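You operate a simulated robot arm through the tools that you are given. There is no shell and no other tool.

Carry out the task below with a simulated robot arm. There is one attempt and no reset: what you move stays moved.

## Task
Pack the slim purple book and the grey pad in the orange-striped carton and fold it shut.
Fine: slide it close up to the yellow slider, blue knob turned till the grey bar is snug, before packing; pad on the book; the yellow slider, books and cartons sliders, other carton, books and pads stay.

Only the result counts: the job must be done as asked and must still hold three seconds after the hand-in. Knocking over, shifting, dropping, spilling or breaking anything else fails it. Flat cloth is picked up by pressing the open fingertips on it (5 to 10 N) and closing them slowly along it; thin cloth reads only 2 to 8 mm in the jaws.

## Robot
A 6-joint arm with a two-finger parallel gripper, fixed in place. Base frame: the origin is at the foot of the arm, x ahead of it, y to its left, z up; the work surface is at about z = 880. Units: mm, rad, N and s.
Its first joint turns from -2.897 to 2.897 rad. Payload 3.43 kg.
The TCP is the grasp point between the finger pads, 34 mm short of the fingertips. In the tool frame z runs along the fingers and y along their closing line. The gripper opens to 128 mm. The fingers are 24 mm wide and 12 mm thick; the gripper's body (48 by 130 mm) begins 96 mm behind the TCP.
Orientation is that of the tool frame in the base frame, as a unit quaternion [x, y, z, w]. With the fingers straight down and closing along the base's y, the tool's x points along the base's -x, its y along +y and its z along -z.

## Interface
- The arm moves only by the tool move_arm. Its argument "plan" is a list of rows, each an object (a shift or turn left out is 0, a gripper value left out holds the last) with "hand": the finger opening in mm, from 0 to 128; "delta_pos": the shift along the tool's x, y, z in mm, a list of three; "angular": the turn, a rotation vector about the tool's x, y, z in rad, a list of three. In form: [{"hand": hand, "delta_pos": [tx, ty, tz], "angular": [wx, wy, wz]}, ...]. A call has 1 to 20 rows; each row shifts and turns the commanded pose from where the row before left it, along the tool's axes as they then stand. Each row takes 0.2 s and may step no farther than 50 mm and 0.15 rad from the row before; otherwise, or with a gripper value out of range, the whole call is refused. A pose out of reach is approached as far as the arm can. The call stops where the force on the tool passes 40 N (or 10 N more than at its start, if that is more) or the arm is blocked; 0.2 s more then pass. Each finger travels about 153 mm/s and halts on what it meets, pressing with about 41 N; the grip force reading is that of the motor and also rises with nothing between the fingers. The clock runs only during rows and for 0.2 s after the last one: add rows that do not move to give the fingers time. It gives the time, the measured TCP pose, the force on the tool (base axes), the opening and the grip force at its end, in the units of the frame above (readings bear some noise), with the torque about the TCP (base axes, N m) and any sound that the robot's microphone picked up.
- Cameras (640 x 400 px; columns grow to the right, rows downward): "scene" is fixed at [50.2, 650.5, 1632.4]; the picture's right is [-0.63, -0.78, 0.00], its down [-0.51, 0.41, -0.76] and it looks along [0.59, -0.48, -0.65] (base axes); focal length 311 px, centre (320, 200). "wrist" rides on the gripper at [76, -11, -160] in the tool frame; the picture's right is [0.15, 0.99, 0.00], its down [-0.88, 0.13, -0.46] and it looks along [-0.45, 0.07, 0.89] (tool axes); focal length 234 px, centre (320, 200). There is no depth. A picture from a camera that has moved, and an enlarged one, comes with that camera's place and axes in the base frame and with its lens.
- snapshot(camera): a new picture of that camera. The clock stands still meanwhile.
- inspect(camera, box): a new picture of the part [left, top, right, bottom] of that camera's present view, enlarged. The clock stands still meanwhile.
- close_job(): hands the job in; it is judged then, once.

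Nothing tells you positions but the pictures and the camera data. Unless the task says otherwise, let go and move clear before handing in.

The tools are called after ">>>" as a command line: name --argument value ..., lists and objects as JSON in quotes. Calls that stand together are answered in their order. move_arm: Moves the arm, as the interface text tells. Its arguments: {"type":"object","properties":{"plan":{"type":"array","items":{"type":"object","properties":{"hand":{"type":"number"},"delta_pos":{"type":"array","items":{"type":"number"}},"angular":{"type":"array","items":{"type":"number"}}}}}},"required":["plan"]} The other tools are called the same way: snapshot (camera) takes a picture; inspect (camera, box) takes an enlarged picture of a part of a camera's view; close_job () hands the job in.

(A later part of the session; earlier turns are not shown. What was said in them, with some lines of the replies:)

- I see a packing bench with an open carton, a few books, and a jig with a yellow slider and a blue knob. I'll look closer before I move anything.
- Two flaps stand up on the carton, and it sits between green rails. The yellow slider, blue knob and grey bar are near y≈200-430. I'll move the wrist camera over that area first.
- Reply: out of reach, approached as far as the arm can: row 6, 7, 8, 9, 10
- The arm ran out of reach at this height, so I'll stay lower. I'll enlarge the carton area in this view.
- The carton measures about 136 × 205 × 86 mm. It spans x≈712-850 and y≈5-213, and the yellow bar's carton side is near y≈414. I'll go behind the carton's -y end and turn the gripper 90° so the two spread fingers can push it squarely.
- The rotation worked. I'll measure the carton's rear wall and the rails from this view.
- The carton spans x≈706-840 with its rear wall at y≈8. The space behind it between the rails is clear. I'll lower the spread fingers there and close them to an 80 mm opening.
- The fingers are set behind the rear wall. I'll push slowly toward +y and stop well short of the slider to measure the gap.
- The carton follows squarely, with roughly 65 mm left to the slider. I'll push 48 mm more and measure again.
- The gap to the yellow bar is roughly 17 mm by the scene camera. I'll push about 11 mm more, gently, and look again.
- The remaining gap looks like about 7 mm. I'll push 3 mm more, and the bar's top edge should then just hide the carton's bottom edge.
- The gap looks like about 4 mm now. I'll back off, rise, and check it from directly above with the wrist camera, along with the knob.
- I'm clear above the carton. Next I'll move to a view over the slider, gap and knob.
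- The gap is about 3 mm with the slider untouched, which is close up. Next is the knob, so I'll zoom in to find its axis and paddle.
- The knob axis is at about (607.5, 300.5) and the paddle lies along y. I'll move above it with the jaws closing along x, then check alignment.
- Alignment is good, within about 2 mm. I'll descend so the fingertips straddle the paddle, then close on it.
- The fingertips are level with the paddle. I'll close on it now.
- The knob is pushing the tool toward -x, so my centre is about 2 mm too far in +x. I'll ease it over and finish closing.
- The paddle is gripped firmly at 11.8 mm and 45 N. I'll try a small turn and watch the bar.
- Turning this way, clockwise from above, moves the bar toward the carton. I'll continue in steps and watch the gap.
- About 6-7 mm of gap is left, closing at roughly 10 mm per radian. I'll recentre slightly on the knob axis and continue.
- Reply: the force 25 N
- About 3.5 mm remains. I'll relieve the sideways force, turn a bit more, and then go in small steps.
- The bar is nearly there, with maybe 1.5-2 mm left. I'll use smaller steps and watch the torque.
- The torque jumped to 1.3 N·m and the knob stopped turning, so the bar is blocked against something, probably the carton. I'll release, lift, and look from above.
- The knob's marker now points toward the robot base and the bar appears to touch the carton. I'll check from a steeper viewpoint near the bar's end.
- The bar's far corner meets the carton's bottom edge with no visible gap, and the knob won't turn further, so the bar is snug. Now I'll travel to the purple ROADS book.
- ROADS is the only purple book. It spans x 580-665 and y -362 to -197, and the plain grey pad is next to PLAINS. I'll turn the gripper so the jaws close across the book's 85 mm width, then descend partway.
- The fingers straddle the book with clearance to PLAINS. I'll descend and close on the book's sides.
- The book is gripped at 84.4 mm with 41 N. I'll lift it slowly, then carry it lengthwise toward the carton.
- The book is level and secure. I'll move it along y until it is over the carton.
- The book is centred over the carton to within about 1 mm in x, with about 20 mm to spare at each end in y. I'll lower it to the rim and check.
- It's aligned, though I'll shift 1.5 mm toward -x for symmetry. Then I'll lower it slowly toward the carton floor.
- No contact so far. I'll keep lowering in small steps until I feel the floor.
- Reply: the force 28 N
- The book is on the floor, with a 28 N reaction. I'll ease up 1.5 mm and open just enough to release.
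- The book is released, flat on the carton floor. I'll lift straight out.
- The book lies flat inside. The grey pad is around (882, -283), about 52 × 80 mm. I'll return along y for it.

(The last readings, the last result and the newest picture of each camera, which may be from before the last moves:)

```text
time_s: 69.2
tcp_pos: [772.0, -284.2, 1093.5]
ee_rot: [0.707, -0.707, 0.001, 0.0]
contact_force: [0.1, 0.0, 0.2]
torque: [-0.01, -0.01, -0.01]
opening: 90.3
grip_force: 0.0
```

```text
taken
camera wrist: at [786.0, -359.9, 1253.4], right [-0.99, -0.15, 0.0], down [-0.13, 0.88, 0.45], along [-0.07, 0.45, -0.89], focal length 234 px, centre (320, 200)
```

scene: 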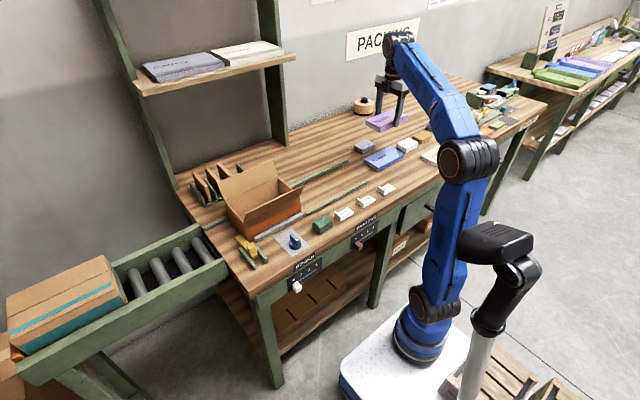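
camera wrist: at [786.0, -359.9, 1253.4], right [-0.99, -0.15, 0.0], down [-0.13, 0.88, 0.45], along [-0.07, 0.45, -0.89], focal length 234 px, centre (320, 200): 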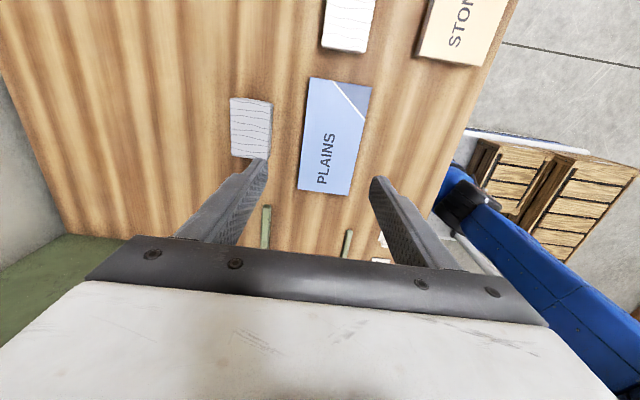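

>>> inspect --camera "wrist" --box '[200, 70, 300, 190]'

>>> inspect --camera "scene" --box '[345, 130, 395, 165]'

```text
3.33 times, centred on (250, 130) of wrist
camera zoom: at [786.0, -359.9, 1253.4], right [-0.99, -0.15, 0.0], down [-0.13, 0.88, 0.45], along [-0.07, 0.45, -0.89], focal length 781 px, centre (553, 433)
```

zoom: 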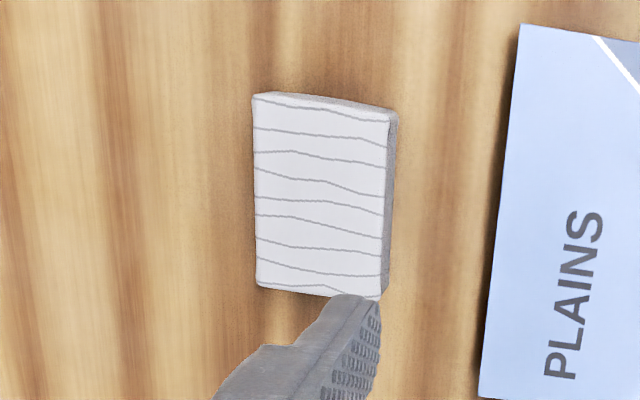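

```text
11.43 times, centred on (370, 148) of scene
camera zoom: at [50.2, 650.5, 1632.4], right [-0.63, -0.78, 0.0], down [-0.51, 0.41, -0.76], along [0.59, -0.48, -0.65], focal length 3559 px, centre (-251, 800)
```

zoom: 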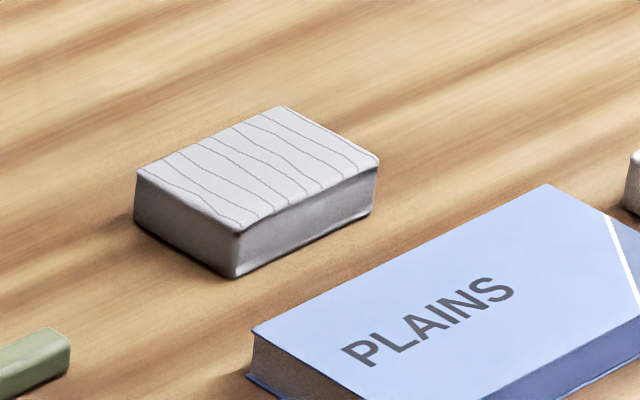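

The pad spans x≈848-905 and y≈-319 to -238, so its centre is near (877, -278). I'll move over it and descend partway with an 86 mm opening.

>>> move_arm --plan '[{"hand": 86, "delta_pos": [0, 0, 45]}, {"delta_pos": [-2, -35, 15]}, {"delta_pos": [-2, -35, 15]}, {"delta_pos": [-2, -35, 15]}, {}]'

>>> snapshot --camera "wrist"

>>> inspect --camera "scene" --box '[330, 90, 430, 180]'

```text
time_s: 70.4
tcp_pos: [876.2, -276.7, 1003.4]
ee_rot: [0.708, -0.706, 0.002, 0.001]
contact_force: [-0.2, -0.9, -0.8]
torque: [-0.01, 0.02, -0.01]
opening: 85.7
grip_force: 0.0
```

```text
taken
camera wrist: at [890.5, -352.3, 1163.7], right [-0.99, -0.15, 0.0], down [-0.13, 0.88, 0.45], along [-0.07, 0.45, -0.89], focal length 234 px, centre (320, 200)
```

wrist: 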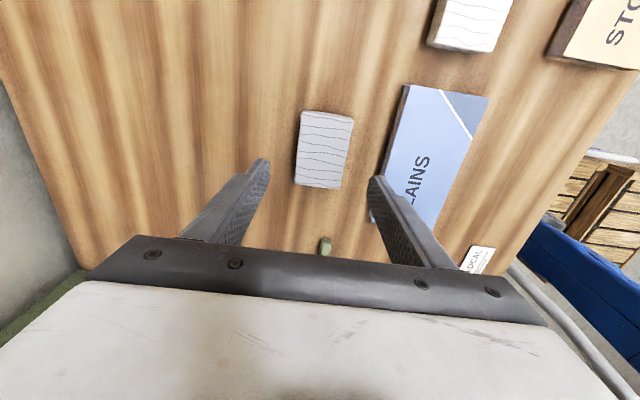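

```text
4.44 times, centred on (380, 135) of scene
camera zoom: at [50.2, 650.5, 1632.4], right [-0.63, -0.78, 0.0], down [-0.51, 0.41, -0.76], along [0.59, -0.48, -0.65], focal length 1384 px, centre (53, 489)
```

zoom: 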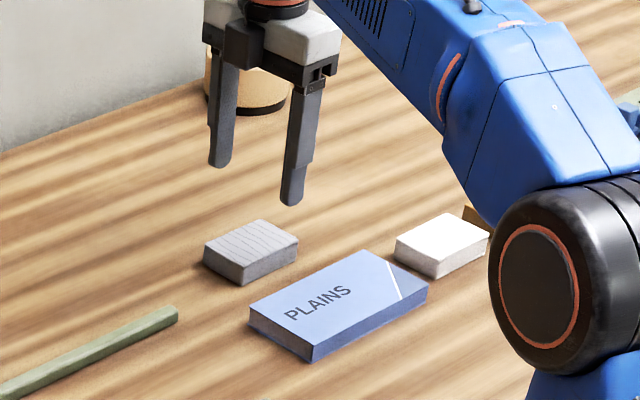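

The pad sits between the fingers and is well centred. I'll descend and grip it.

>>> move_arm --plan '[{"delta_pos": [3, 0, 40]}, {"delta_pos": [0, 0, 30]}, {"delta_pos": [0, 0, 10]}, {"delta_pos": [0, 0, 5]}, {}, {"hand": 78}, {"hand": 70}, {"hand": 64}, {"hand": 59}, {"hand": 55}, {"hand": 51}, {"hand": 48}, {}]'

>>> inspect --camera "scene" --box '[330, 90, 430, 180]'

>>> snapshot --camera "wrist"

```text
time_s: 73.2
tcp_pos: [877.4, -279.7, 917.0]
ee_rot: [0.708, -0.706, 0.001, 0.001]
contact_force: [0.2, -0.6, 0.7]
torque: [0.0, -0.01, -0.01]
opening: 56.5
grip_force: 40.5
```

```text
4.44 times, centred on (380, 135) of scene
camera zoom: at [50.2, 650.5, 1632.4], right [-0.63, -0.78, 0.0], down [-0.51, 0.41, -0.76], along [0.59, -0.48, -0.65], focal length 1384 px, centre (53, 489)
```

zoom: 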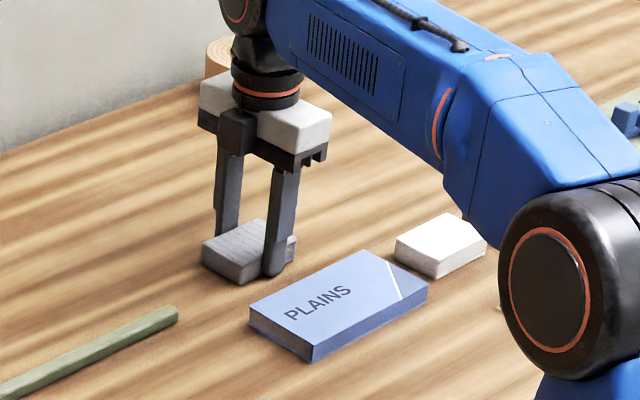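

```text
taken
camera wrist: at [891.0, -355.4, 1077.2], right [-0.99, -0.15, 0.0], down [-0.13, 0.88, 0.45], along [-0.07, 0.45, -0.89], focal length 234 px, centre (320, 200)
```

wrist: 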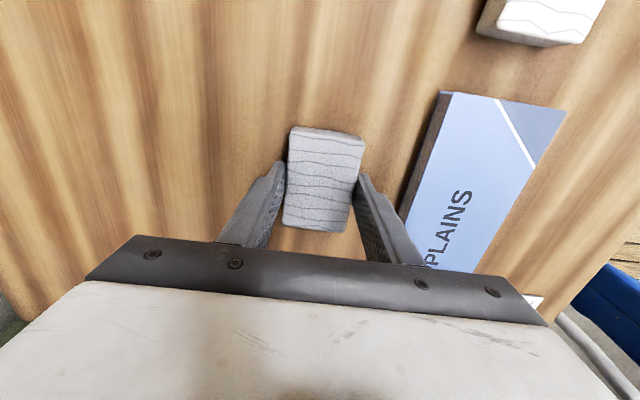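

The pad is gripped at 56.5 mm. I'll lift it and bring it back in line with the carton.

>>> move_arm --plan '[{"delta_pos": [0, 0, -5]}, {"delta_pos": [0, 0, -15]}, {"delta_pos": [0, 0, -30]}, {"delta_pos": [0, 0, -35]}, {"delta_pos": [0, 30, -15]}, {"delta_pos": [0, 30, -20]}, {"delta_pos": [0, 30, -20]}, {"delta_pos": [0, 15.5, -20]}, {"delta_pos": [0, 0, -12]}, {}]'

>>> snapshot --camera "wrist"

```text
time_s: 75.4
tcp_pos: [772.2, -280.3, 1088.2]
ee_rot: [0.708, -0.707, 0.001, 0.0]
contact_force: [-0.4, -1.1, -0.7]
torque: [0.0, 0.02, 0.0]
opening: 56.7
grip_force: 40.3
```

```text
taken
camera wrist: at [785.5, -355.7, 1248.8], right [-0.99, -0.15, 0.0], down [-0.13, 0.88, 0.45], along [-0.07, 0.45, -0.89], focal length 234 px, centre (320, 200)
```

wrist: 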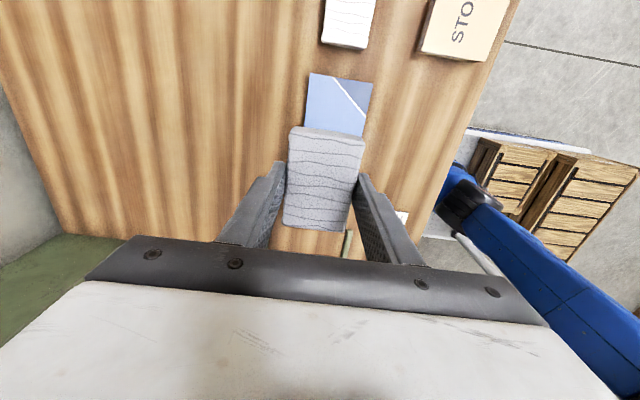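

The pad is held level. I'll carry it along y to above the book in the carton.

>>> move_arm --plan '[{"delta_pos": [-25, 0, 0]}, {"delta_pos": [-40, 0, 0]}, {"delta_pos": [-40, 0, 0]}, {"delta_pos": [-40, 0, 0]}, {"delta_pos": [-40, 0, 0]}, {"delta_pos": [-40, 0, 0]}, {"delta_pos": [-40, 0, 0]}, {"delta_pos": [-40, 0, 0]}, {"delta_pos": [-40, 0, 0]}, {"delta_pos": [-40, 0, 0]}, {"delta_pos": [-40, 0, 0]}, {"delta_pos": [-40, 0, 0]}, {"delta_pos": [-40, 0, 0]}, {"delta_pos": [-40, 0, 0]}, {"delta_pos": [-30, 0, 0]}, {"delta_pos": [-13, 0, 0]}, {}]'

>>> snapshot --camera "wrist"

```text
time_s: 79.0
tcp_pos: [769.5, 308.1, 1088.5]
ee_rot: [0.708, -0.707, 0.001, 0.0]
contact_force: [-0.4, -0.3, -1.1]
torque: [0.0, 0.02, 0.0]
opening: 56.7
grip_force: 40.7
```

```text
taken
camera wrist: at [784.0, 232.5, 1248.6], right [-0.99, -0.15, 0.0], down [-0.13, 0.88, 0.45], along [-0.07, 0.45, -0.89], focal length 234 px, centre (320, 200)
```

wrist: 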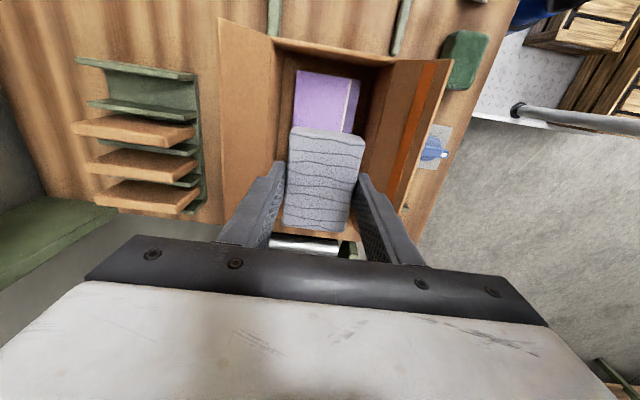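

It's in position over the book. I'll lower it into the carton and slow down near the book.

>>> move_arm --plan '[{"delta_pos": [0, 0, 30]}, {"delta_pos": [0, 0, 30]}, {"delta_pos": [0, 0, 30]}, {"delta_pos": [0, 0, 25]}, {"delta_pos": [0, 0, 15]}, {"delta_pos": [0, 0, 8]}, {}]'

>>> inspect --camera "wrist" --box '[180, 10, 480, 260]'

```text
time_s: 80.6
tcp_pos: [770.0, 307.6, 951.1]
ee_rot: [0.708, -0.706, 0.002, 0.0]
contact_force: [0.1, 0.2, -0.1]
torque: [-0.01, 0.0, -0.01]
opening: 56.7
grip_force: 41.0
```

```text
1.60 times, centred on (330, 135) of wrist
camera zoom: at [783.8, 232.4, 1111.3], right [-0.99, -0.15, 0.0], down [-0.13, 0.88, 0.45], along [-0.07, 0.45, -0.89], focal length 375 px, centre (304, 304)
```

zoom: 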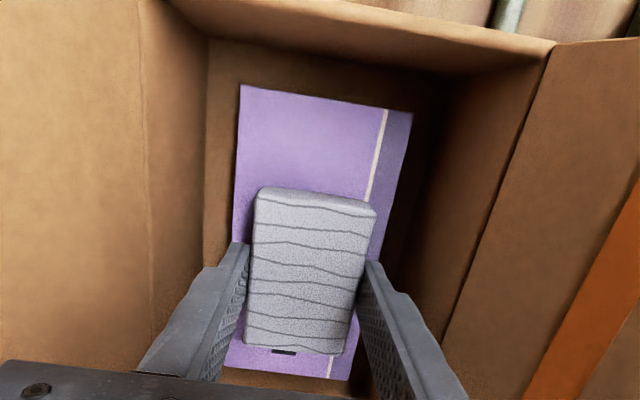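

>>> move_arm --plan '[{"delta_pos": [0, 0, 3]}, {"delta_pos": [0, 0, 2]}, {"delta_pos": [0, 0, 2]}, {}]'

```text
time_s: 81.6
tcp_pos: [769.9, 308.7, 943.7]
ee_rot: [0.707, -0.707, 0.001, 0.0]
contact_force: [0.1, -0.3, 1.2]
torque: [0.03, 0.0, 0.0]
opening: 57.0
grip_force: 41.1
```

>>> move_arm --plan '[{"delta_pos": [0, 0, 1]}, {"delta_pos": [0, 0, 1]}, {}]'

```text
time_s: 82.4
tcp_pos: [768.4, 309.6, 944.3]
ee_rot: [0.707, -0.707, 0.001, -0.002]
contact_force: [2.2, 0.8, 28.1]
torque: [-0.11, 0.1, 0.01]
opening: 56.6
grip_force: 40.8
```

The pad rests on the book. I'll ease off, open, and lift straight out.

>>> move_arm --plan '[{"delta_pos": [0, 0, -1]}, {"hand": 60}, {"hand": 66}, {"hand": 72}, {}, {"delta_pos": [0, 0, -10]}, {"delta_pos": [0, 0, -20]}, {"delta_pos": [0, 0, -30]}, {"delta_pos": [0, 0, -40]}, {"delta_pos": [0, 0, -45]}, {}]'

>>> snapshot --camera "wrist"

>>> inspect --camera "scene" --box '[200, 130, 320, 250]'

```text
time_s: 84.8
tcp_pos: [768.6, 307.5, 1087.1]
ee_rot: [0.708, -0.706, 0.001, 0.0]
contact_force: [-0.7, 0.5, 0.5]
torque: [0.03, 0.0, -0.01]
opening: 72.1
grip_force: 0.1
```

```text
taken
camera wrist: at [782.6, 232.2, 1247.8], right [-0.99, -0.15, 0.0], down [-0.13, 0.88, 0.45], along [-0.07, 0.45, -0.89], focal length 234 px, centre (320, 200)
```

wrist: 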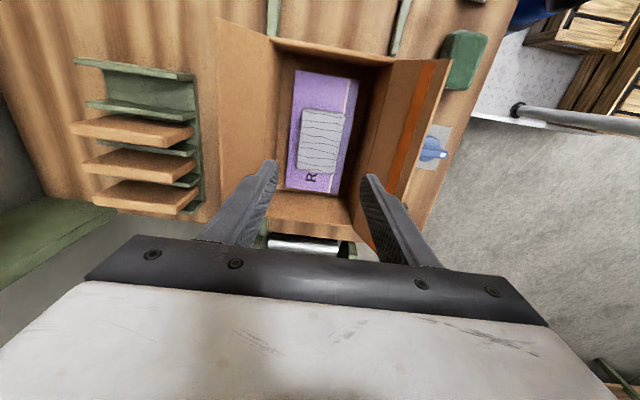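

```text
3.33 times, centred on (260, 190) of scene
camera zoom: at [50.2, 650.5, 1632.4], right [-0.63, -0.78, 0.0], down [-0.51, 0.41, -0.76], along [0.59, -0.48, -0.65], focal length 1038 px, centre (520, 233)
```

zoom: 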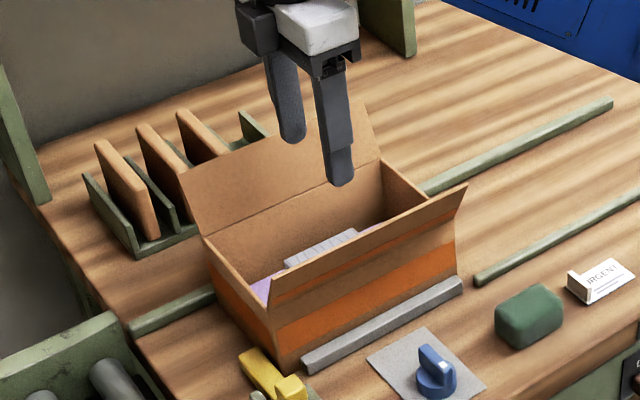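

The pad sits on the book and everything else is in place. Next I'll fold the far flap by straddling its top edge with open fingers and pushing it inward with the outer one.

>>> move_arm --plan '[{"hand": 90}, {"delta_pos": [0, -25, 0]}, {"delta_pos": [0, -30, 3]}, {"delta_pos": [0, -21, 4]}, {}]'

>>> inspect --camera "scene" --box '[190, 100, 330, 240]'

>>> snapshot --camera "wrist"

```text
time_s: 86.0
tcp_pos: [846.0, 308.3, 1081.2]
ee_rot: [0.707, -0.707, 0.0, 0.0]
contact_force: [-0.9, 0.1, 0.2]
torque: [0.0, -0.01, 0.01]
opening: 90.0
grip_force: 0.1
```

```text
2.86 times, centred on (260, 170) of scene
camera zoom: at [50.2, 650.5, 1632.4], right [-0.63, -0.78, 0.0], down [-0.51, 0.41, -0.76], along [0.59, -0.48, -0.65], focal length 890 px, centre (491, 286)
```

zoom: 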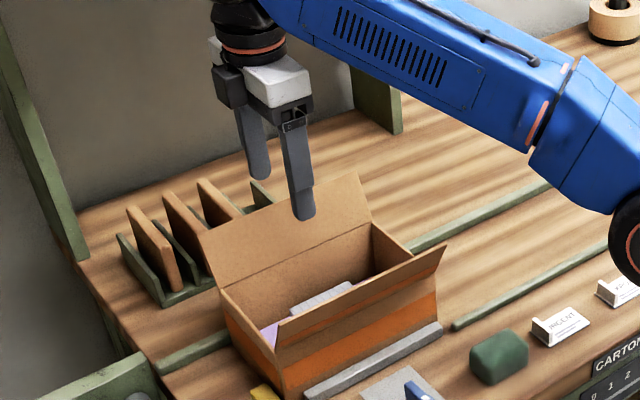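

```text
taken
camera wrist: at [859.9, 233.2, 1240.9], right [-0.99, -0.15, 0.0], down [-0.13, 0.88, 0.45], along [-0.07, 0.45, -0.89], focal length 234 px, centre (320, 200)
```

wrist: 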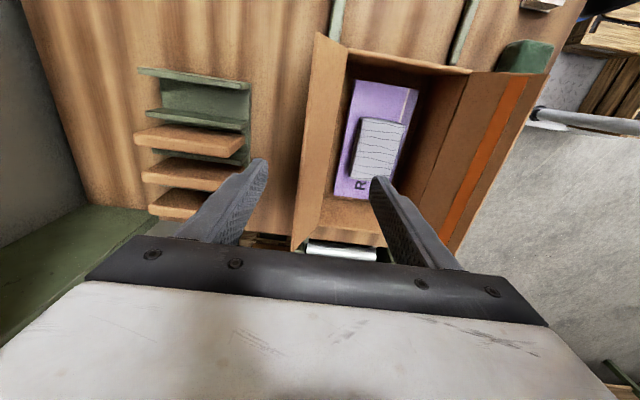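

The far flap's edge is between the fingers. I'll lower so the outer finger is behind the flap, then push toward -x.

>>> move_arm --plan '[{"delta_pos": [0, 0, 25]}, {"delta_pos": [0, 0, 20]}, {"delta_pos": [0, 0, 12]}, {}]'

>>> snapshot --camera "wrist"

>>> inspect --camera "scene" --box '[190, 100, 330, 240]'

```text
time_s: 87.0
tcp_pos: [846.9, 308.1, 1023.9]
ee_rot: [0.708, -0.707, 0.001, 0.0]
contact_force: [0.0, -0.3, 0.2]
torque: [-0.01, -0.03, 0.0]
opening: 89.8
grip_force: 0.1
```

```text
taken
camera wrist: at [859.9, 233.0, 1184.1], right [-0.99, -0.15, 0.0], down [-0.13, 0.88, 0.45], along [-0.07, 0.45, -0.89], focal length 234 px, centre (320, 200)
```

wrist: 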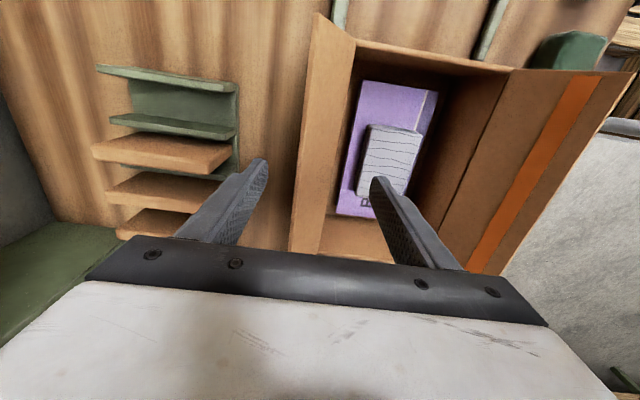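

```text
2.86 times, centred on (260, 170) of scene
camera zoom: at [50.2, 650.5, 1632.4], right [-0.63, -0.78, 0.0], down [-0.51, 0.41, -0.76], along [0.59, -0.48, -0.65], focal length 890 px, centre (491, 286)
```

zoom: 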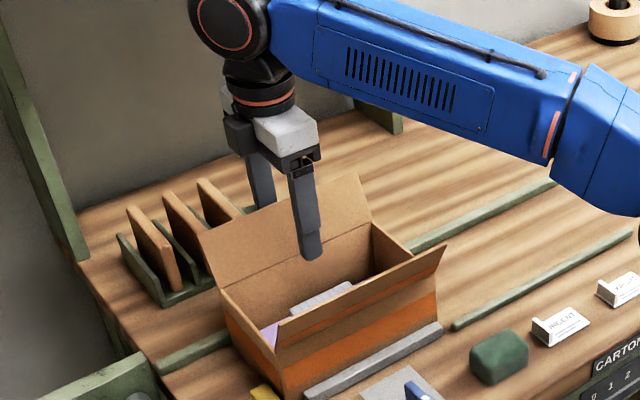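

The outer finger is behind the flap. I'll push slowly toward -x to about vertical and see how the flap behaves.

>>> move_arm --plan '[{"delta_pos": [0, 12, 0]}, {"delta_pos": [0, 12, 0]}, {"delta_pos": [0, 8, 0]}, {"delta_pos": [0, 8, 0]}, {"delta_pos": [0, 8, 0]}, {"delta_pos": [0, 8, 0]}, {"delta_pos": [0, 8, 0]}, {}]'

>>> snapshot --camera "wrist"

>>> inspect --camera "scene" --box '[190, 100, 330, 240]'

```text
time_s: 88.8
tcp_pos: [781.6, 308.5, 1023.0]
ee_rot: [0.708, -0.706, 0.001, 0.0]
contact_force: [-0.5, 0.6, 0.0]
torque: [-0.02, -0.01, 0.0]
opening: 89.8
grip_force: 0.1
```

```text
taken
camera wrist: at [795.7, 232.7, 1183.7], right [-0.99, -0.15, 0.0], down [-0.13, 0.88, 0.45], along [-0.07, 0.45, -0.89], focal length 234 px, centre (320, 200)
```

wrist: 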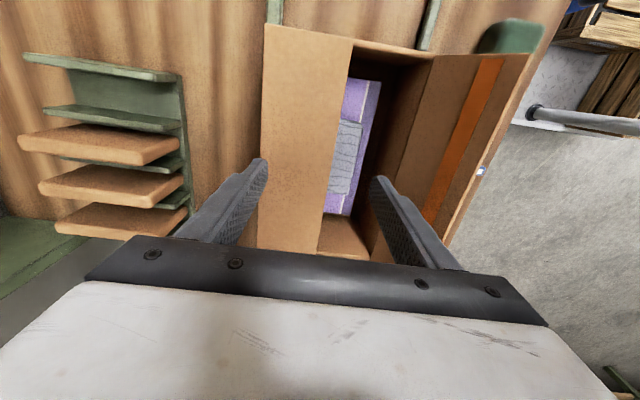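

```text
2.86 times, centred on (260, 170) of scene
camera zoom: at [50.2, 650.5, 1632.4], right [-0.63, -0.78, 0.0], down [-0.51, 0.41, -0.76], along [0.59, -0.48, -0.65], focal length 890 px, centre (491, 286)
```

zoom: 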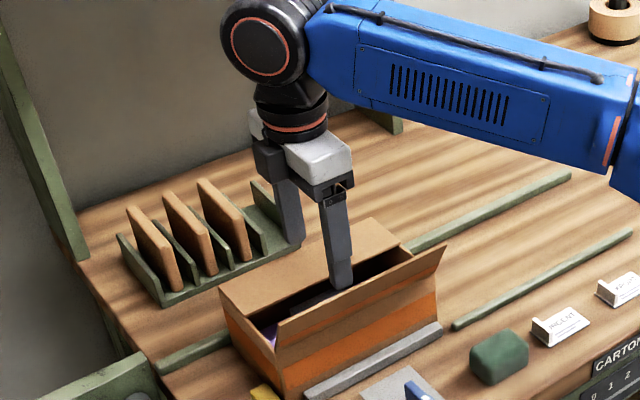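

>>> inspect --camera "scene" --box '[220, 170, 310, 240]'

>>> inspect --camera "wrist" --box '[230, 0, 450, 240]'

```text
5.71 times, centred on (265, 205) of scene
camera zoom: at [50.2, 650.5, 1632.4], right [-0.63, -0.78, 0.0], down [-0.51, 0.41, -0.76], along [0.59, -0.48, -0.65], focal length 1780 px, centre (634, 171)
```

zoom: 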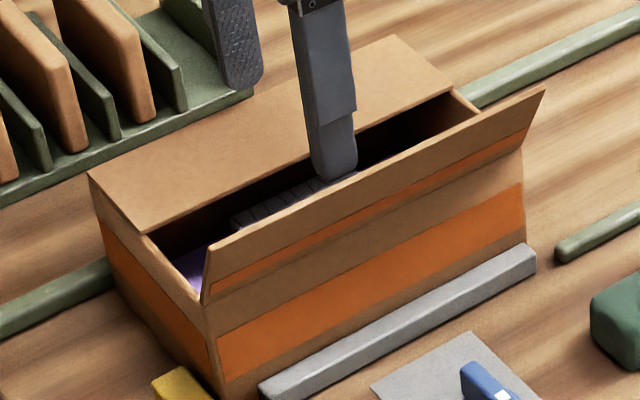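

```text
1.67 times, centred on (340, 120) of wrist
camera zoom: at [795.7, 232.7, 1183.7], right [-0.99, -0.15, 0.0], down [-0.13, 0.88, 0.45], along [-0.07, 0.45, -0.89], focal length 390 px, centre (287, 333)
```

zoom: 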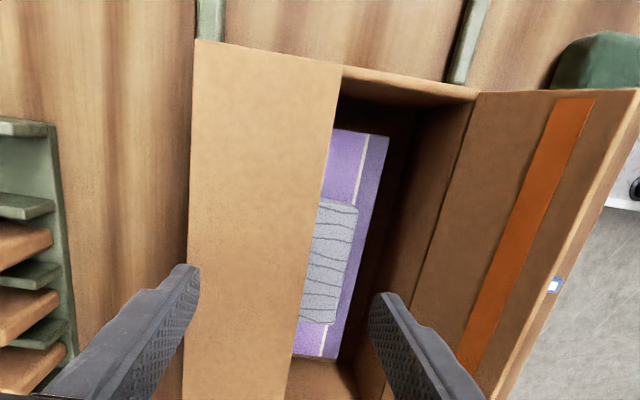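

The far flap has dropped flat and closed. I'll rise and straddle the near flap the same way.

>>> move_arm --plan '[{"delta_pos": [0, 0, -20]}, {"delta_pos": [0, 0, -25]}, {"delta_pos": [0, 0, -20]}, {"delta_pos": [0, 25, 0]}, {"delta_pos": [0, 25, 0]}, {"delta_pos": [0, 20, 0]}, {}]'

>>> snapshot --camera "wrist"

>>> inspect --camera "scene" --box '[210, 110, 350, 250]'

```text
time_s: 90.4
tcp_pos: [710.9, 308.3, 1087.8]
ee_rot: [0.708, -0.706, 0.001, 0.0]
contact_force: [0.4, 0.4, 0.7]
torque: [0.03, 0.02, -0.02]
opening: 89.8
grip_force: 0.0
```

```text
taken
camera wrist: at [724.8, 232.3, 1249.0], right [-0.99, -0.15, 0.0], down [-0.13, 0.88, 0.45], along [-0.07, 0.45, -0.89], focal length 234 px, centre (320, 200)
```

wrist: 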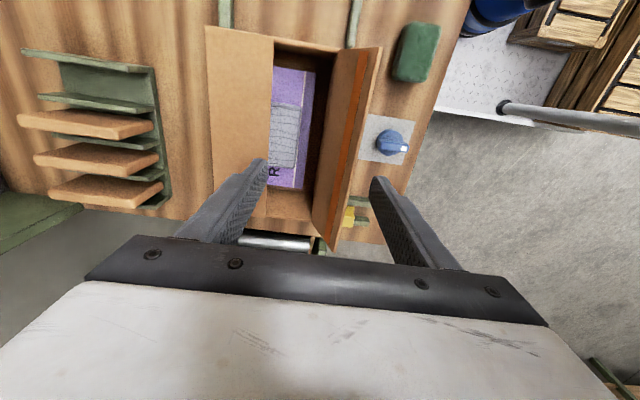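

```text
2.86 times, centred on (280, 180) of scene
camera zoom: at [50.2, 650.5, 1632.4], right [-0.63, -0.78, 0.0], down [-0.51, 0.41, -0.76], along [0.59, -0.48, -0.65], focal length 890 px, centre (434, 257)
```

zoom: 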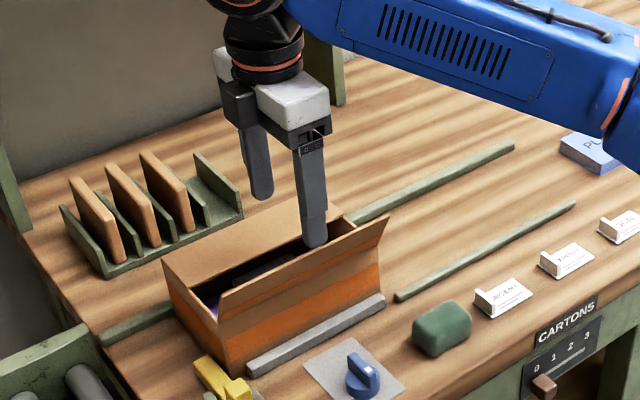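

The outer finger hangs just outside the near flap, with about 14 mm clearance. I'll lower and push it toward +x.

>>> move_arm --plan '[{"delta_pos": [0, 0, 25]}, {"delta_pos": [0, 0, 25]}, {"delta_pos": [0, 0, 14]}, {}]'

>>> snapshot --camera "wrist"

>>> inspect --camera "scene" --box '[210, 130, 330, 250]'

```text
time_s: 91.4
tcp_pos: [710.9, 308.9, 1024.0]
ee_rot: [0.708, -0.706, 0.002, 0.0]
contact_force: [0.3, 0.2, 0.0]
torque: [0.0, 0.02, 0.01]
opening: 89.9
grip_force: 0.0
```

```text
taken
camera wrist: at [725.9, 232.9, 1184.5], right [-0.99, -0.15, 0.0], down [-0.13, 0.88, 0.45], along [-0.07, 0.45, -0.89], focal length 234 px, centre (320, 200)
```

wrist: 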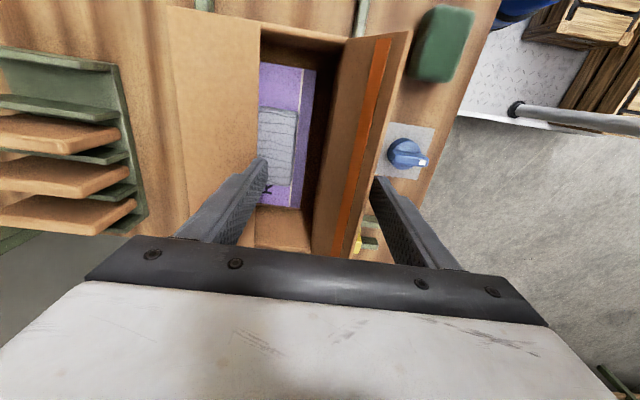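

```text
3.33 times, centred on (270, 190) of scene
camera zoom: at [50.2, 650.5, 1632.4], right [-0.63, -0.78, 0.0], down [-0.51, 0.41, -0.76], along [0.59, -0.48, -0.65], focal length 1038 px, centre (487, 233)
```

zoom: 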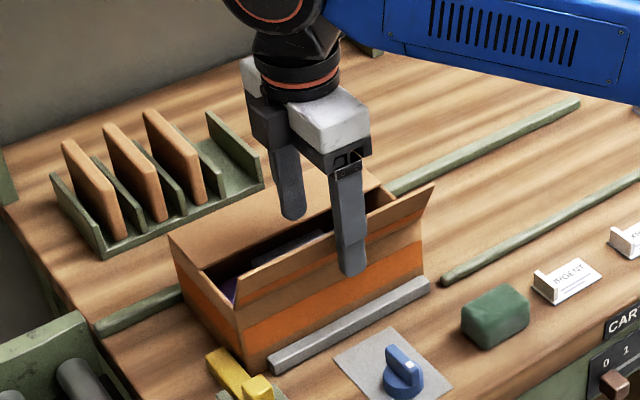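

>>> move_arm --plan '[{"delta_pos": [0, -10, 0]}, {"delta_pos": [0, -8, 0]}, {"delta_pos": [0, -8, 0]}, {"delta_pos": [0, -8, 0]}, {"delta_pos": [0, -8, 0]}, {"delta_pos": [0, -8, 0]}, {"delta_pos": [0, -8, 0]}, {"delta_pos": [0, -6, 0]}, {}, {}]'

>>> snapshot --camera "wrist"

>>> inspect --camera "scene" --box '[210, 130, 330, 250]'

```text
time_s: 93.6
tcp_pos: [775.8, 307.1, 1025.5]
ee_rot: [0.708, -0.706, 0.002, 0.0]
contact_force: [1.1, 0.6, 0.0]
torque: [0.01, -0.02, -0.01]
opening: 89.9
grip_force: 0.2
```

```text
taken
camera wrist: at [789.8, 232.8, 1184.8], right [-0.99, -0.15, 0.0], down [-0.13, 0.88, 0.45], along [-0.07, 0.45, -0.89], focal length 234 px, centre (320, 200)
```

wrist: 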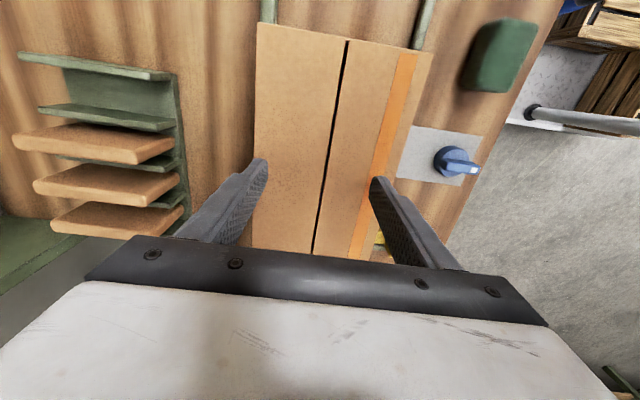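

```text
3.33 times, centred on (270, 190) of scene
camera zoom: at [50.2, 650.5, 1632.4], right [-0.63, -0.78, 0.0], down [-0.51, 0.41, -0.76], along [0.59, -0.48, -0.65], focal length 1038 px, centre (487, 233)
```

zoom: 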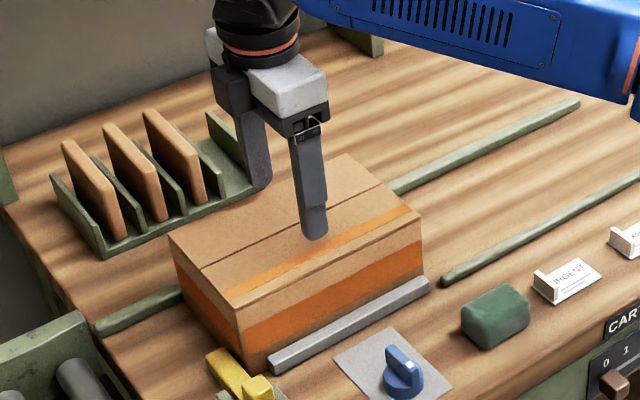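

Both flaps now lie flat and meet in the middle. I'll rise, clear the area, and inspect everything.

>>> move_arm --plan '[{"delta_pos": [0, 0, -15]}, {"delta_pos": [0, 0, -25]}, {"delta_pos": [0, 0, -25]}, {"delta_pos": [40, 0, 0]}, {"delta_pos": [40, 0, 0]}, {"delta_pos": [40, 0, 0]}, {"delta_pos": [40, 0, 0]}, {"delta_pos": [40, 0, 0]}, {"delta_pos": [40, 0, 0]}, {}]'

>>> snapshot --camera "scene"

>>> inspect --camera "scene" --box '[220, 170, 310, 250]'

>>> inspect --camera "scene" --box '[245, 225, 270, 245]'

>>> snapshot --camera "wrist"

```text
time_s: 95.8
tcp_pos: [775.9, 68.1, 1090.6]
ee_rot: [0.708, -0.706, 0.001, 0.0]
contact_force: [1.2, 0.6, 0.7]
torque: [-0.01, 0.03, -0.04]
opening: 90.0
grip_force: 0.1
```

```text
taken
```

scene: 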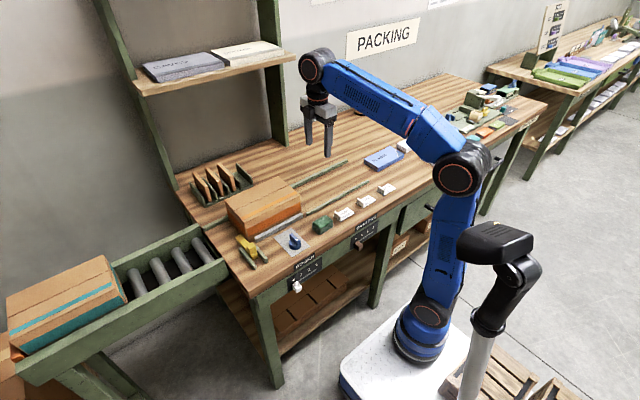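

```text
5.00 times, centred on (265, 210) of scene
camera zoom: at [50.2, 650.5, 1632.4], right [-0.63, -0.78, 0.0], down [-0.51, 0.41, -0.76], along [0.59, -0.48, -0.65], focal length 1557 px, centre (595, 150)
```

zoom: 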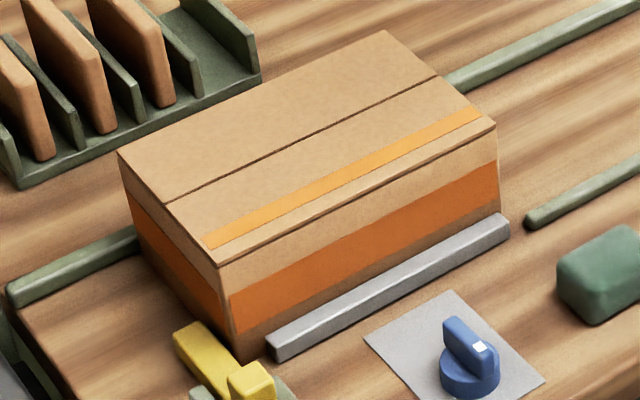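

```text
16.00 times, centred on (258, 235) of scene
camera zoom: at [50.2, 650.5, 1632.4], right [-0.63, -0.78, 0.0], down [-0.51, 0.41, -0.76], along [0.59, -0.48, -0.65], focal length 4983 px, centre (1320, -360)
```

zoom: 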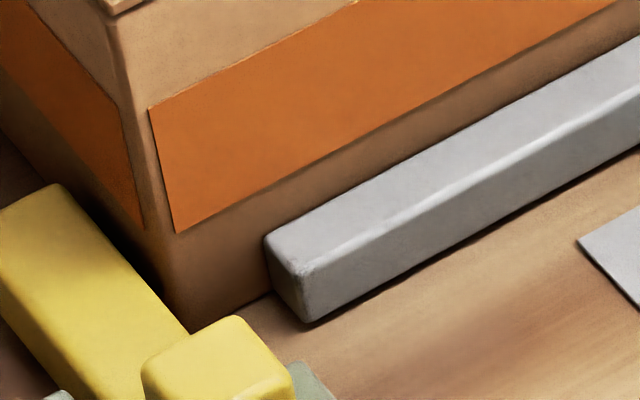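

```text
taken
camera wrist: at [790.3, -7.8, 1249.3], right [-0.99, -0.15, 0.0], down [-0.13, 0.88, 0.45], along [-0.07, 0.45, -0.89], focal length 234 px, centre (320, 200)
```

wrist: 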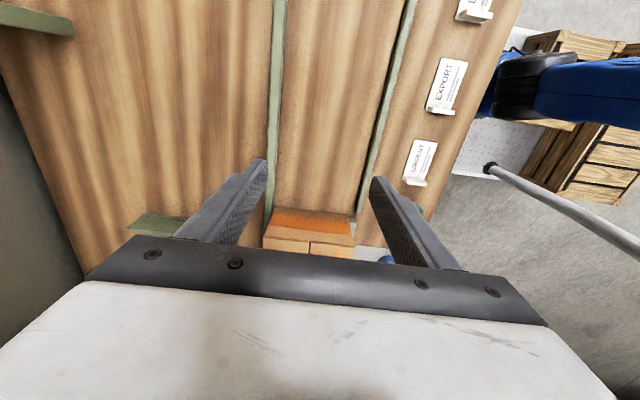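

The carton is shut with nothing displaced. With the flap out of the way, I can check the bar contact and slider gap from directly above.

>>> move_arm --plan '[{"angular": [0, 0, 0.1428]}, {"angular": [0, 0, 0.1428]}, {"angular": [0, 0, 0.1428]}, {"angular": [0, 0, 0.1428]}, {"angular": [0, 0, 0.1428]}, {"angular": [0, 0, 0.1428]}, {"angular": [0, 0, 0.1428]}, {"angular": [0, 0, 0.1428]}, {"angular": [0, 0, 0.1428]}, {"angular": [0, 0, 0.1428]}, {"angular": [0, 0, 0.1428]}, {"delta_pos": [0, 45, 0]}, {"delta_pos": [0, 45, 0]}, {"delta_pos": [0, 45, 0]}, {"delta_pos": [0, 45, 0]}, {"delta_pos": [0, 45, 0]}, {"delta_pos": [0, 45, 0]}, {"delta_pos": [0, 45, 0]}, {"delta_pos": [0, 30, 0]}, {}]'

>>> snapshot --camera "wrist"

```text
time_s: 100.0
tcp_pos: [774.8, 413.7, 1090.1]
ee_rot: [-0.002, 1.0, -0.001, 0.0]
contact_force: [0.3, 0.6, 0.0]
torque: [0.0, 0.01, 0.02]
opening: 89.7
grip_force: 0.0
```

```text
taken
camera wrist: at [701.4, 402.3, 1250.1], right [-0.15, 0.99, 0.0], down [0.88, 0.13, 0.46], along [0.45, 0.07, -0.89], focal length 234 px, centre (320, 200)
```

wrist: 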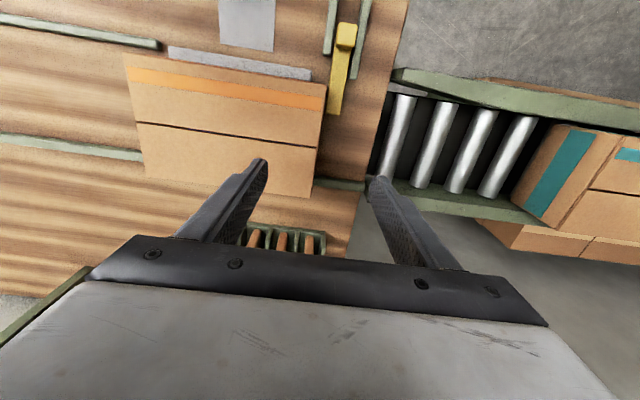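

>>> inspect --camera "wrist" --box '[290, 50, 350, 110]'

>>> inspect --camera "wrist" --box '[285, 60, 325, 90]'

>>> inspect --camera "wrist" --box '[115, 35, 345, 205]'

```text
6.67 times, centred on (320, 80) of wrist
camera zoom: at [701.4, 402.3, 1250.1], right [-0.15, 0.99, 0.0], down [0.88, 0.13, 0.46], along [0.45, 0.07, -0.89], focal length 1561 px, centre (320, 1000)
```

zoom: 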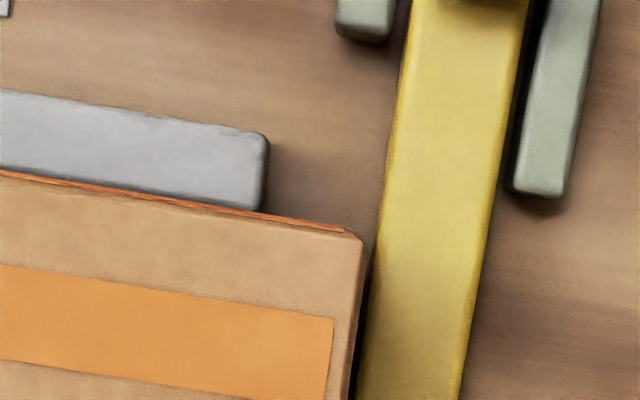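

```text
13.33 times, centred on (305, 75) of wrist
camera zoom: at [701.4, 402.3, 1250.1], right [-0.15, 0.99, 0.0], down [0.88, 0.13, 0.46], along [0.45, 0.07, -0.89], focal length 3122 px, centre (520, 1867)
```

zoom: 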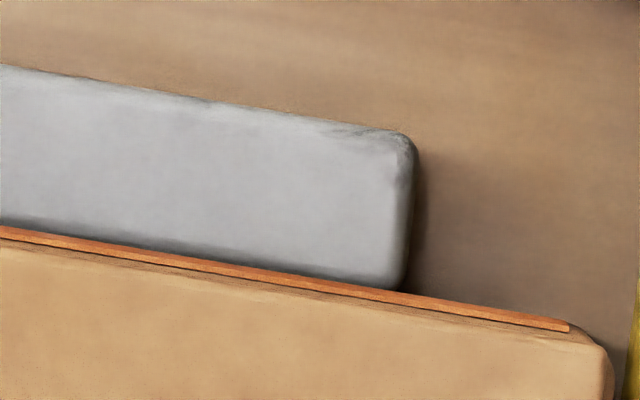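

```text
2.35 times, centred on (230, 120) of wrist
camera zoom: at [701.4, 402.3, 1250.1], right [-0.15, 0.99, 0.0], down [0.88, 0.13, 0.46], along [0.45, 0.07, -0.89], focal length 551 px, centre (532, 388)
```

zoom: 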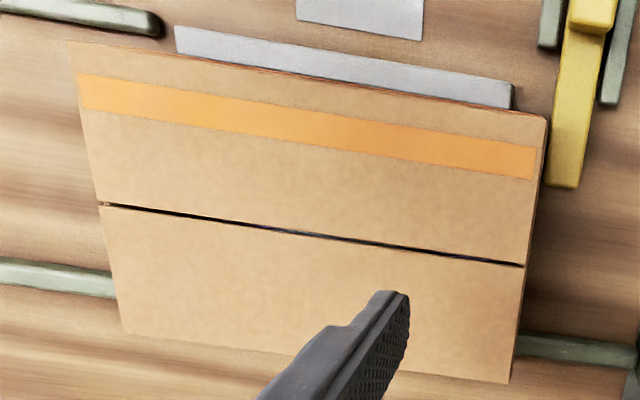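

From directly above there is no gap between bar and carton, the slider gap is about 3-4 mm, and both flaps are flat. I'll take one more look at the flap seam and the other items.

>>> inspect --camera "scene" --box '[222, 185, 282, 240]'

>>> inspect --camera "scene" --box '[270, 190, 400, 300]'

>>> inspect --camera "scene" --box '[340, 90, 520, 200]'

```text
7.27 times, centred on (252, 212) of scene
camera zoom: at [50.2, 650.5, 1632.4], right [-0.63, -0.78, 0.0], down [-0.51, 0.41, -0.76], along [0.59, -0.48, -0.65], focal length 2265 px, centre (814, 109)
```

zoom: 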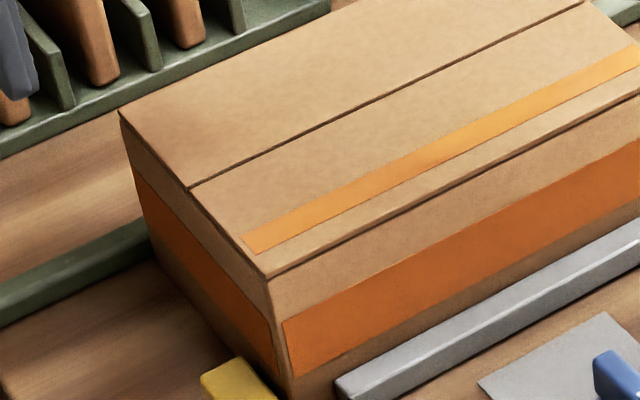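

```text
3.64 times, centred on (335, 245) of scene
camera zoom: at [50.2, 650.5, 1632.4], right [-0.63, -0.78, 0.0], down [-0.51, 0.41, -0.76], along [0.59, -0.48, -0.65], focal length 1132 px, centre (266, 36)
```

zoom: 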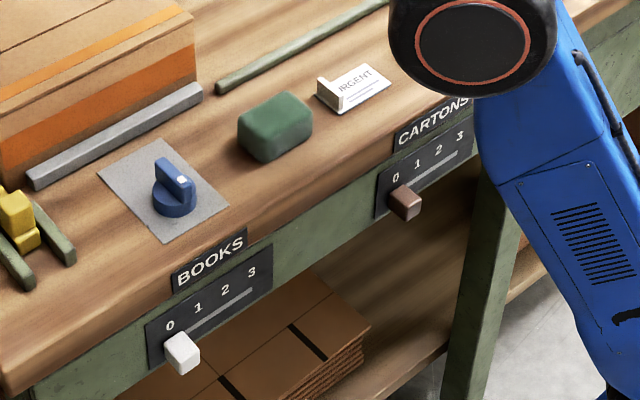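

```text
3.56 times, centred on (430, 145) of scene
camera zoom: at [50.2, 650.5, 1632.4], right [-0.63, -0.78, 0.0], down [-0.51, 0.41, -0.76], along [0.59, -0.48, -0.65], focal length 1107 px, centre (-71, 396)
```

zoom: 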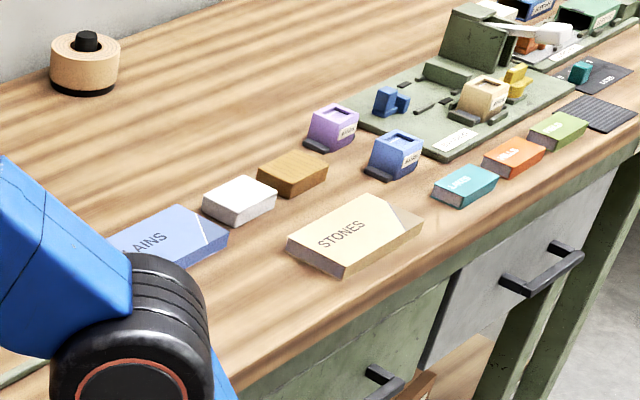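

The carton is shut, clamped and parked by the slider, and all the other items are in place. I'll move the arm clear before handing in.

>>> move_arm --plan '[{"delta_pos": [10, -45, -2]}, {"delta_pos": [10, -45, -2]}, {"delta_pos": [10, -45, -2]}, {"delta_pos": [10, -45, -2]}, {"delta_pos": [10, -45, -2]}, {"delta_pos": [10, -45, -2]}, {"delta_pos": [10, -45, -2]}, {"delta_pos": [10, -45, -2]}, {"delta_pos": [10, -45, -2]}, {"delta_pos": [10, -45, -2]}, {}]'

>>> snapshot --camera "scene"

>>> inspect --camera "scene" --box '[215, 170, 325, 260]'

```text
time_s: 102.4
tcp_pos: [675.1, -38.1, 1110.1]
ee_rot: [-0.002, 1.0, -0.001, 0.0]
contact_force: [-0.1, 0.0, 1.4]
torque: [0.02, 0.02, -0.02]
opening: 90.0
grip_force: 0.0
```

```text
taken
```

scene: 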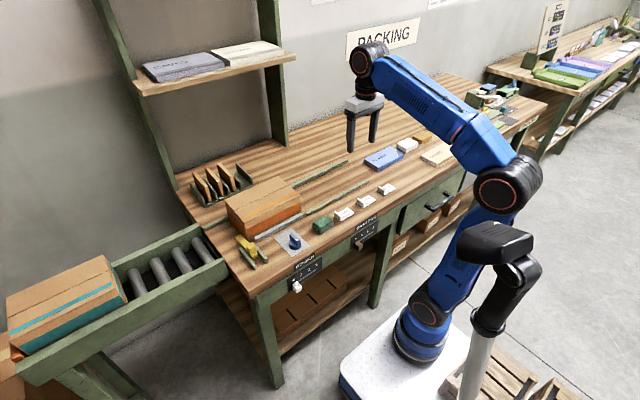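

```text
4.44 times, centred on (270, 215) of scene
camera zoom: at [50.2, 650.5, 1632.4], right [-0.63, -0.78, 0.0], down [-0.51, 0.41, -0.76], along [0.59, -0.48, -0.65], focal length 1384 px, centre (542, 133)
```

zoom: 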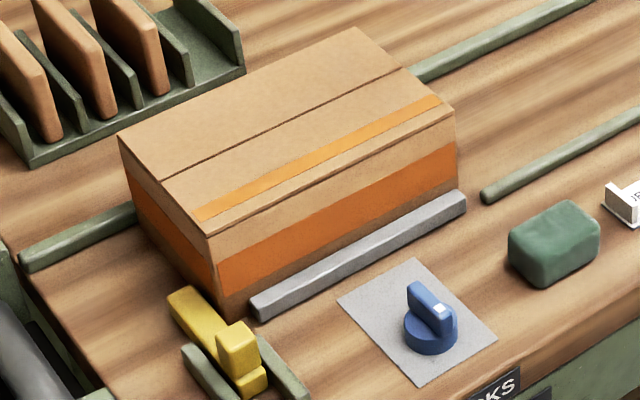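

The carton is shut at the slider with the bar snug, the book and pad are inside, and the arm is clear. I'm handing the job in.

>>> close_job

```text
The job is handed in.
```

The purple ROADS book and the grey pad are in the orange-striped carton, with the pad on the book and both flaps folded flat. I handed the job in with the gripper open and the arm clear.

- **Carton position:** I slid it along the rails to about 3–4 mm from the yellow slider. I left that gap so the slider would not be touched.
- **Grey bar:** I turned the blue knob about 90°, until it would not turn further. From above there is no visible gap between the bar and the carton. The carton did not move when the knob stopped, so I can't rule out that the knob reached its own limit right as the bar touched.
- **Everything else:** In the last pictures, the yellow slider, the books and cartons sliders, the other carton, and the other books and pads looked unmoved.

The hand-in returned no verdict, so I don't know how it was judged.
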